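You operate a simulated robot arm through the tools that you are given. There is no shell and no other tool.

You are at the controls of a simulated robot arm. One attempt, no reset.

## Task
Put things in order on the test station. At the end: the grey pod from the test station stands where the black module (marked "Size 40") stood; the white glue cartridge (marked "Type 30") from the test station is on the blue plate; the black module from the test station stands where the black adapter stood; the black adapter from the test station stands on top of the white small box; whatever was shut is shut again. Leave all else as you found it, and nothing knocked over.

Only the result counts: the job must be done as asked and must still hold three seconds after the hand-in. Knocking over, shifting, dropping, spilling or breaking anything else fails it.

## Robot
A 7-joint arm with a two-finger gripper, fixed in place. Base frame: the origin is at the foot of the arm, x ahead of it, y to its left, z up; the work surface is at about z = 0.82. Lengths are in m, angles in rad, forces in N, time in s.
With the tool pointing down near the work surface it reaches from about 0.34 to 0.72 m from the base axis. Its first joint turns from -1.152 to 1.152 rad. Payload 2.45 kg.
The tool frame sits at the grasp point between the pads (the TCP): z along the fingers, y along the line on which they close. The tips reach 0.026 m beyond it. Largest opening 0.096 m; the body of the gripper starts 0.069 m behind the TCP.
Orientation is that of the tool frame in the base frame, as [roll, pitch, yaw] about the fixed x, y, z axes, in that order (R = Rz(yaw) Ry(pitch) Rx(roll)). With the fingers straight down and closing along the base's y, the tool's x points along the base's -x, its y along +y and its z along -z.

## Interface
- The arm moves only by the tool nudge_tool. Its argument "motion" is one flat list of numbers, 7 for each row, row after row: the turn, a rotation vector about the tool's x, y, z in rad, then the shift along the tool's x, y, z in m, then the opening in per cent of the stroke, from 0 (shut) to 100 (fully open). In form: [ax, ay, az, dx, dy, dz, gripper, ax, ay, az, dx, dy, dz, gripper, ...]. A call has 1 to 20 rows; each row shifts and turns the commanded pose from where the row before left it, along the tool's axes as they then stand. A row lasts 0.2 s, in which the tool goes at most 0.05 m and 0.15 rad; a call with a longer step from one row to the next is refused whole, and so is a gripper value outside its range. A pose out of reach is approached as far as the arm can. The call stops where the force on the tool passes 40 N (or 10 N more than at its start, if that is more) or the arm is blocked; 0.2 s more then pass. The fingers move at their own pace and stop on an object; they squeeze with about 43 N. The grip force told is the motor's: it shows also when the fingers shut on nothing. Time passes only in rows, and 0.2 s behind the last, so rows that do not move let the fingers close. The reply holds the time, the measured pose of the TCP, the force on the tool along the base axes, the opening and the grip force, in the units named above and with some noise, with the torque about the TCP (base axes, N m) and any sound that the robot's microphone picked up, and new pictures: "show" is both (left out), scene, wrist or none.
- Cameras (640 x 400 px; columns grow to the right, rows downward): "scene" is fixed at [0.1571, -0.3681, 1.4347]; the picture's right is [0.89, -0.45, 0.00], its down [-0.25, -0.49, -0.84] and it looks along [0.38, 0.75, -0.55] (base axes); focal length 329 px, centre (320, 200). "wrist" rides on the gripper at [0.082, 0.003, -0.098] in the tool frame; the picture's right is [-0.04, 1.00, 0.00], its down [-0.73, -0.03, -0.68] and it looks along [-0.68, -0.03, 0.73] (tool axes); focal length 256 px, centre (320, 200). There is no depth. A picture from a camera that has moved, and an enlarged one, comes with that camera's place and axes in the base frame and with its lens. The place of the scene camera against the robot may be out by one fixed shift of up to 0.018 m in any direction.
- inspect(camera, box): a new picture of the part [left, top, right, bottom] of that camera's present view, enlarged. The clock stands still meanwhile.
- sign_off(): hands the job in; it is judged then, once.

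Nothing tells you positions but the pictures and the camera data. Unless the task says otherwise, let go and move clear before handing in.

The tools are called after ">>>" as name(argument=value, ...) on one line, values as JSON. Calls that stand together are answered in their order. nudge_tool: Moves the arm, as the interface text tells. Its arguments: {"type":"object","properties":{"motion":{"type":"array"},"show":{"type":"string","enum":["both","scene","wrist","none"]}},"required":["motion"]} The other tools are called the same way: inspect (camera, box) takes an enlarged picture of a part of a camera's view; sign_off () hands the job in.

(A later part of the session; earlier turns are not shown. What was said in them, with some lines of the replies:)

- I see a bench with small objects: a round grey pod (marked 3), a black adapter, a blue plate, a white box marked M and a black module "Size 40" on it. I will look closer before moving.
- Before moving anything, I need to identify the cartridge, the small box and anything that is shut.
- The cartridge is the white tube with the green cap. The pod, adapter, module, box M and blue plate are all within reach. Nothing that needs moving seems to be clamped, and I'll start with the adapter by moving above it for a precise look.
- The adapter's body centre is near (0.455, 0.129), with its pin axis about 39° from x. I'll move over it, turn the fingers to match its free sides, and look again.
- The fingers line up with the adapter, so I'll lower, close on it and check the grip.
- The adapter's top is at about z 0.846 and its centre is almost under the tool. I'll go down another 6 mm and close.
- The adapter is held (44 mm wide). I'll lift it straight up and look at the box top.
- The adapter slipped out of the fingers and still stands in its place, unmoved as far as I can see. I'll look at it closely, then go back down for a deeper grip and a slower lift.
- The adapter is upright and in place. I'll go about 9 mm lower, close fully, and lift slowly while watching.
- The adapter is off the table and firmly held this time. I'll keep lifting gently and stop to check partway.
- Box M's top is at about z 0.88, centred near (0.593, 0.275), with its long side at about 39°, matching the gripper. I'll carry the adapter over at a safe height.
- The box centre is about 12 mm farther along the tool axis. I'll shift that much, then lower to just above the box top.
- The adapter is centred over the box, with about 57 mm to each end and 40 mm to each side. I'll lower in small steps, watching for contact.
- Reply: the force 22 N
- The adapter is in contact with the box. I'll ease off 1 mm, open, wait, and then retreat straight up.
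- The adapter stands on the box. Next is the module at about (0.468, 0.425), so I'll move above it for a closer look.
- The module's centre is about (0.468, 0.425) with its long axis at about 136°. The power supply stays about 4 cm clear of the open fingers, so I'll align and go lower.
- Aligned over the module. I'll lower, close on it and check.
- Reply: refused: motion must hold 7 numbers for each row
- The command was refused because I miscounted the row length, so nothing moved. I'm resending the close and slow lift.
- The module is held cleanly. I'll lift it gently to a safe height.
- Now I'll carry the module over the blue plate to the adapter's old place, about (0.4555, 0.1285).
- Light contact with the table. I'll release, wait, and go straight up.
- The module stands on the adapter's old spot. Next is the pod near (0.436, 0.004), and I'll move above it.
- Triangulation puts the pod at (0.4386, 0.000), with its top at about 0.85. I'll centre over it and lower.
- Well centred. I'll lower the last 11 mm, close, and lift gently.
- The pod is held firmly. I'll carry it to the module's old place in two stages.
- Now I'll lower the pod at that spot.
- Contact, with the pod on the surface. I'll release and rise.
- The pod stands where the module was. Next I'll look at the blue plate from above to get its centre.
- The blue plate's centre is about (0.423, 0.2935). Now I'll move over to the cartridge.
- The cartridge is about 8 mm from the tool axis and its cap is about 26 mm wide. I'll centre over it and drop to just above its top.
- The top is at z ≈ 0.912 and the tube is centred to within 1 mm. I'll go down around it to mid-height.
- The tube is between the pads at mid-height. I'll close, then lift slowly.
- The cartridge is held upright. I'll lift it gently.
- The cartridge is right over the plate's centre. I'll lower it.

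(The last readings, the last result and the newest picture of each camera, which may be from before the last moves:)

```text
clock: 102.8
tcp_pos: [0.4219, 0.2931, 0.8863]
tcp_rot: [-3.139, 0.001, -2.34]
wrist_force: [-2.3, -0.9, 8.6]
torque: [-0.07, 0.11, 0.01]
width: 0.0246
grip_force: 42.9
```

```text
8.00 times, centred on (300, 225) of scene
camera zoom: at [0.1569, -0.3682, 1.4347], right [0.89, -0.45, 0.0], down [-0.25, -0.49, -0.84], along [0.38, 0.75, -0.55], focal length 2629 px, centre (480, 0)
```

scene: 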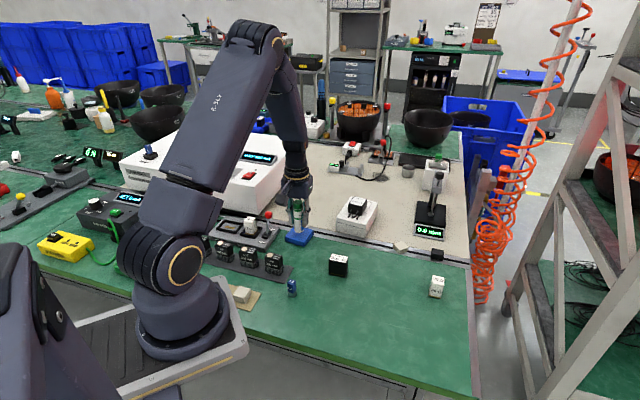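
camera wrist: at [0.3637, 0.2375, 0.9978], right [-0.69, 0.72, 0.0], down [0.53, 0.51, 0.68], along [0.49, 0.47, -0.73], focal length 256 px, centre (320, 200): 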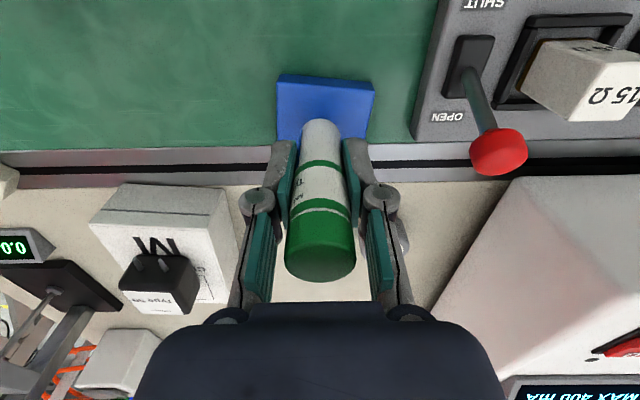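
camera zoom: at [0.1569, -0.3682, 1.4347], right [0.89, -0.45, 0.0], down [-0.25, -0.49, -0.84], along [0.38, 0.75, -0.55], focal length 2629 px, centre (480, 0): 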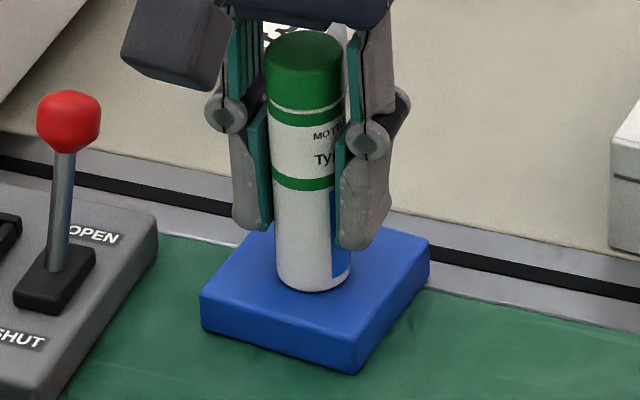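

The tube is resting on the plate. I'll ease the pressure, open gently, wait, and rise straight up.

>>> nudge_tool(motion=[0, 0, 0, 0, 0, -0.0005, 0, 0, 0, 0, 0, 0, 0, 30, 0, 0, 0, 0, 0, 0, 40, 0, 0, 0, 0, 0, 0, 55, 0, 0, 0, 0, 0, 0, 60, 0, 0, 0, 0, 0, 0, 60, 0, 0, 0, 0, 0, 0, 60, 0, 0, 0, 0, 0, -0.005, 60, 0, 0, 0, 0, 0, -0.01, 60, 0, 0, 0, 0, 0, -0.015, 60, 0, 0, 0, 0, 0, -0.02, 60, 0, 0, 0, 0, 0, -0.02, 60, 0, 0, 0, 0, 0, -0.03, 60, 0, 0, 0, 0, 0, -0.03, 60, 0, 0, 0, 0, 0, -0.03, 60, 0, 0, 0, 0, 0, 0, 60])

>>> inspect(camera="scene", box=[250, 180, 350, 260])

>>> inspect(camera="wrist", box=[220, 20, 420, 180])

```text
clock: 106.2
tcp_pos: [0.4224, 0.2929, 1.047]
tcp_rot: [-3.141, 0.001, -2.338]
wrist_force: [-0.5, -0.3, -0.2]
torque: [-0.01, 0.02, -0.02]
width: 0.0578
grip_force: 0.1
camera wrist: at [0.3638, 0.2374, 1.1443], right [-0.69, 0.72, 0.0], down [0.53, 0.51, 0.68], along [0.49, 0.47, -0.73], focal length 256 px, centre (320, 200)
```

scene: 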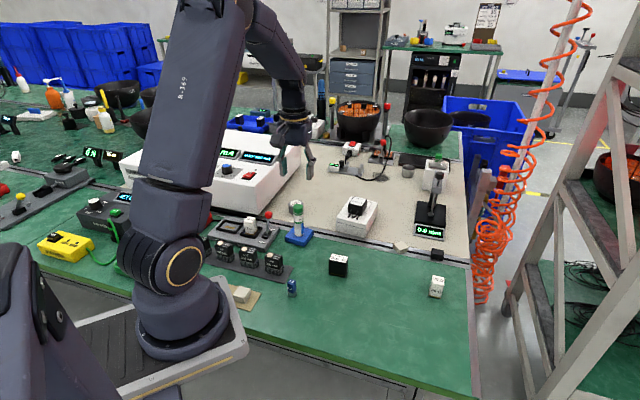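
wrist: 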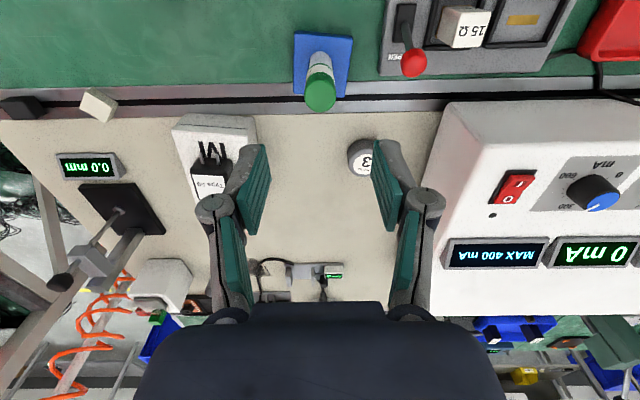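

```text
5.00 times, centred on (300, 220) of scene
camera zoom: at [0.1571, -0.3681, 1.4347], right [0.89, -0.45, 0.0], down [-0.25, -0.49, -0.84], along [0.38, 0.75, -0.55], focal length 1643 px, centre (420, 100)
```

zoom: 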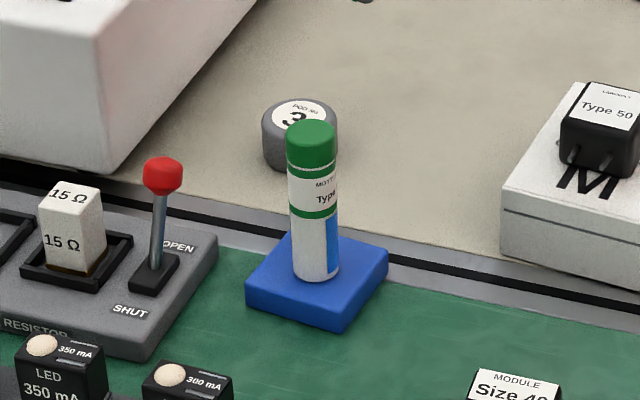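

```text
2.50 times, centred on (320, 100) of wrist
camera zoom: at [0.3638, 0.2374, 1.1443], right [-0.69, 0.72, 0.0], down [0.53, 0.51, 0.68], along [0.49, 0.47, -0.73], focal length 640 px, centre (320, 450)
```

zoom: 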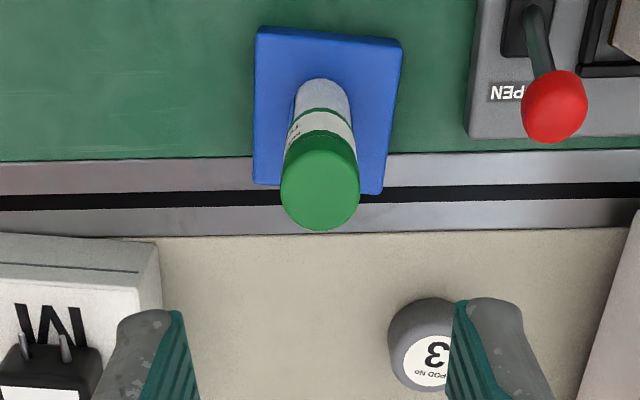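

The cartridge stands on the plate and the gripper is clear. One last check of the overall state before handing in.

>>> inspect(camera="scene", box=[280, 190, 460, 310])

>>> inspect(camera="scene", box=[285, 195, 315, 225])

>>> inspect(camera="scene", box=[180, 190, 330, 310])

```text
3.33 times, centred on (370, 250) of scene
camera zoom: at [0.1571, -0.3681, 1.4347], right [0.89, -0.45, 0.0], down [-0.25, -0.49, -0.84], along [0.38, 0.75, -0.55], focal length 1096 px, centre (153, 33)
```

zoom: 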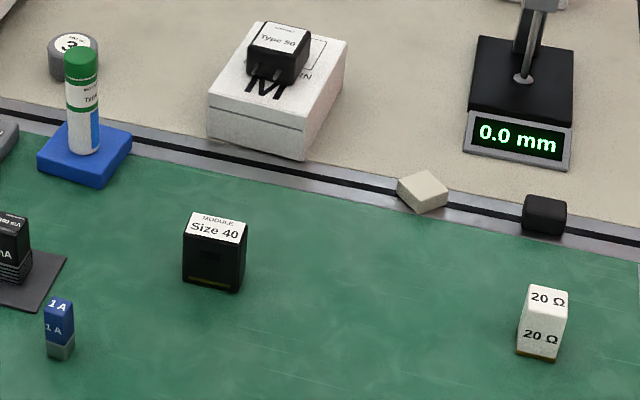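

```text
13.33 times, centred on (300, 210) of scene
camera zoom: at [0.1571, -0.3681, 1.4347], right [0.89, -0.45, 0.0], down [-0.25, -0.49, -0.84], along [0.38, 0.75, -0.55], focal length 4382 px, centre (587, 67)
```

zoom: 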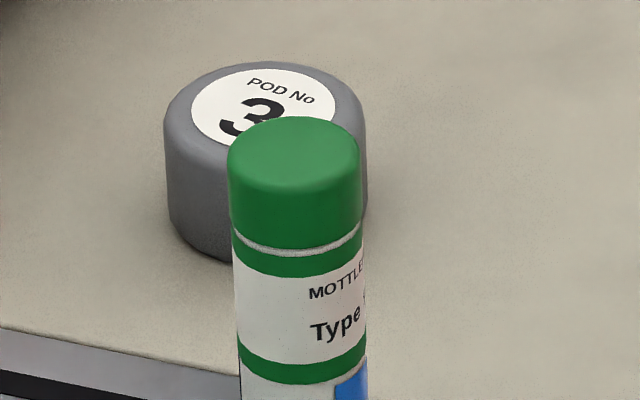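

```text
3.33 times, centred on (255, 250) of scene
camera zoom: at [0.1571, -0.3681, 1.4347], right [0.89, -0.45, 0.0], down [-0.25, -0.49, -0.84], along [0.38, 0.75, -0.55], focal length 1096 px, centre (537, 33)
```

zoom: 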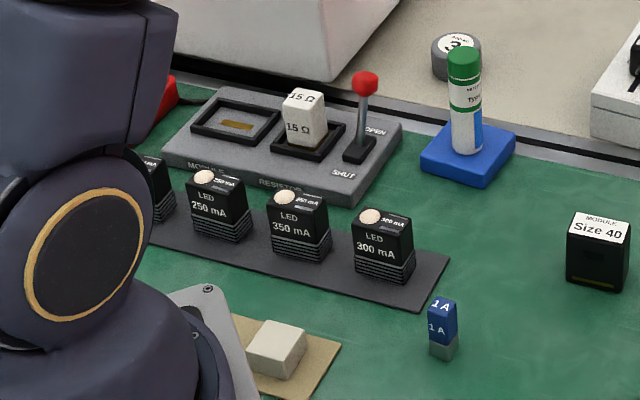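

The pod stands where the module was, the module where the adapter was, the adapter on the white box, and the cartridge upright on the blue plate. Everything else looks as it was, and the gripper is empty and clear, so I'm handing in.

>>> sign_off()

```text
The job is handed in.
```

I've handed the job in. In the last camera check, all four items stood upright in their asked-for places:

- **Pod:** it stands where the black module stood.
- **Cartridge:** the white tube with the green cap stands upright near the centre of the blue plate. I could read "Type" on its label but not the number. It was the only such cartridge I saw on the test station.
- **Module:** the "Size 40" module stands where the black adapter stood.
- **Adapter:** it stands centred on top of the white box marked "M", the box I took to be the small one.

My first lift of the adapter slipped. It stayed upright and didn't visibly move, and the second, slower lift held.

I didn't open or close anything, because nothing I moved was clamped or covered. In the final pictures everything else on the station looked as I found it, and the gripper is empty and clear.
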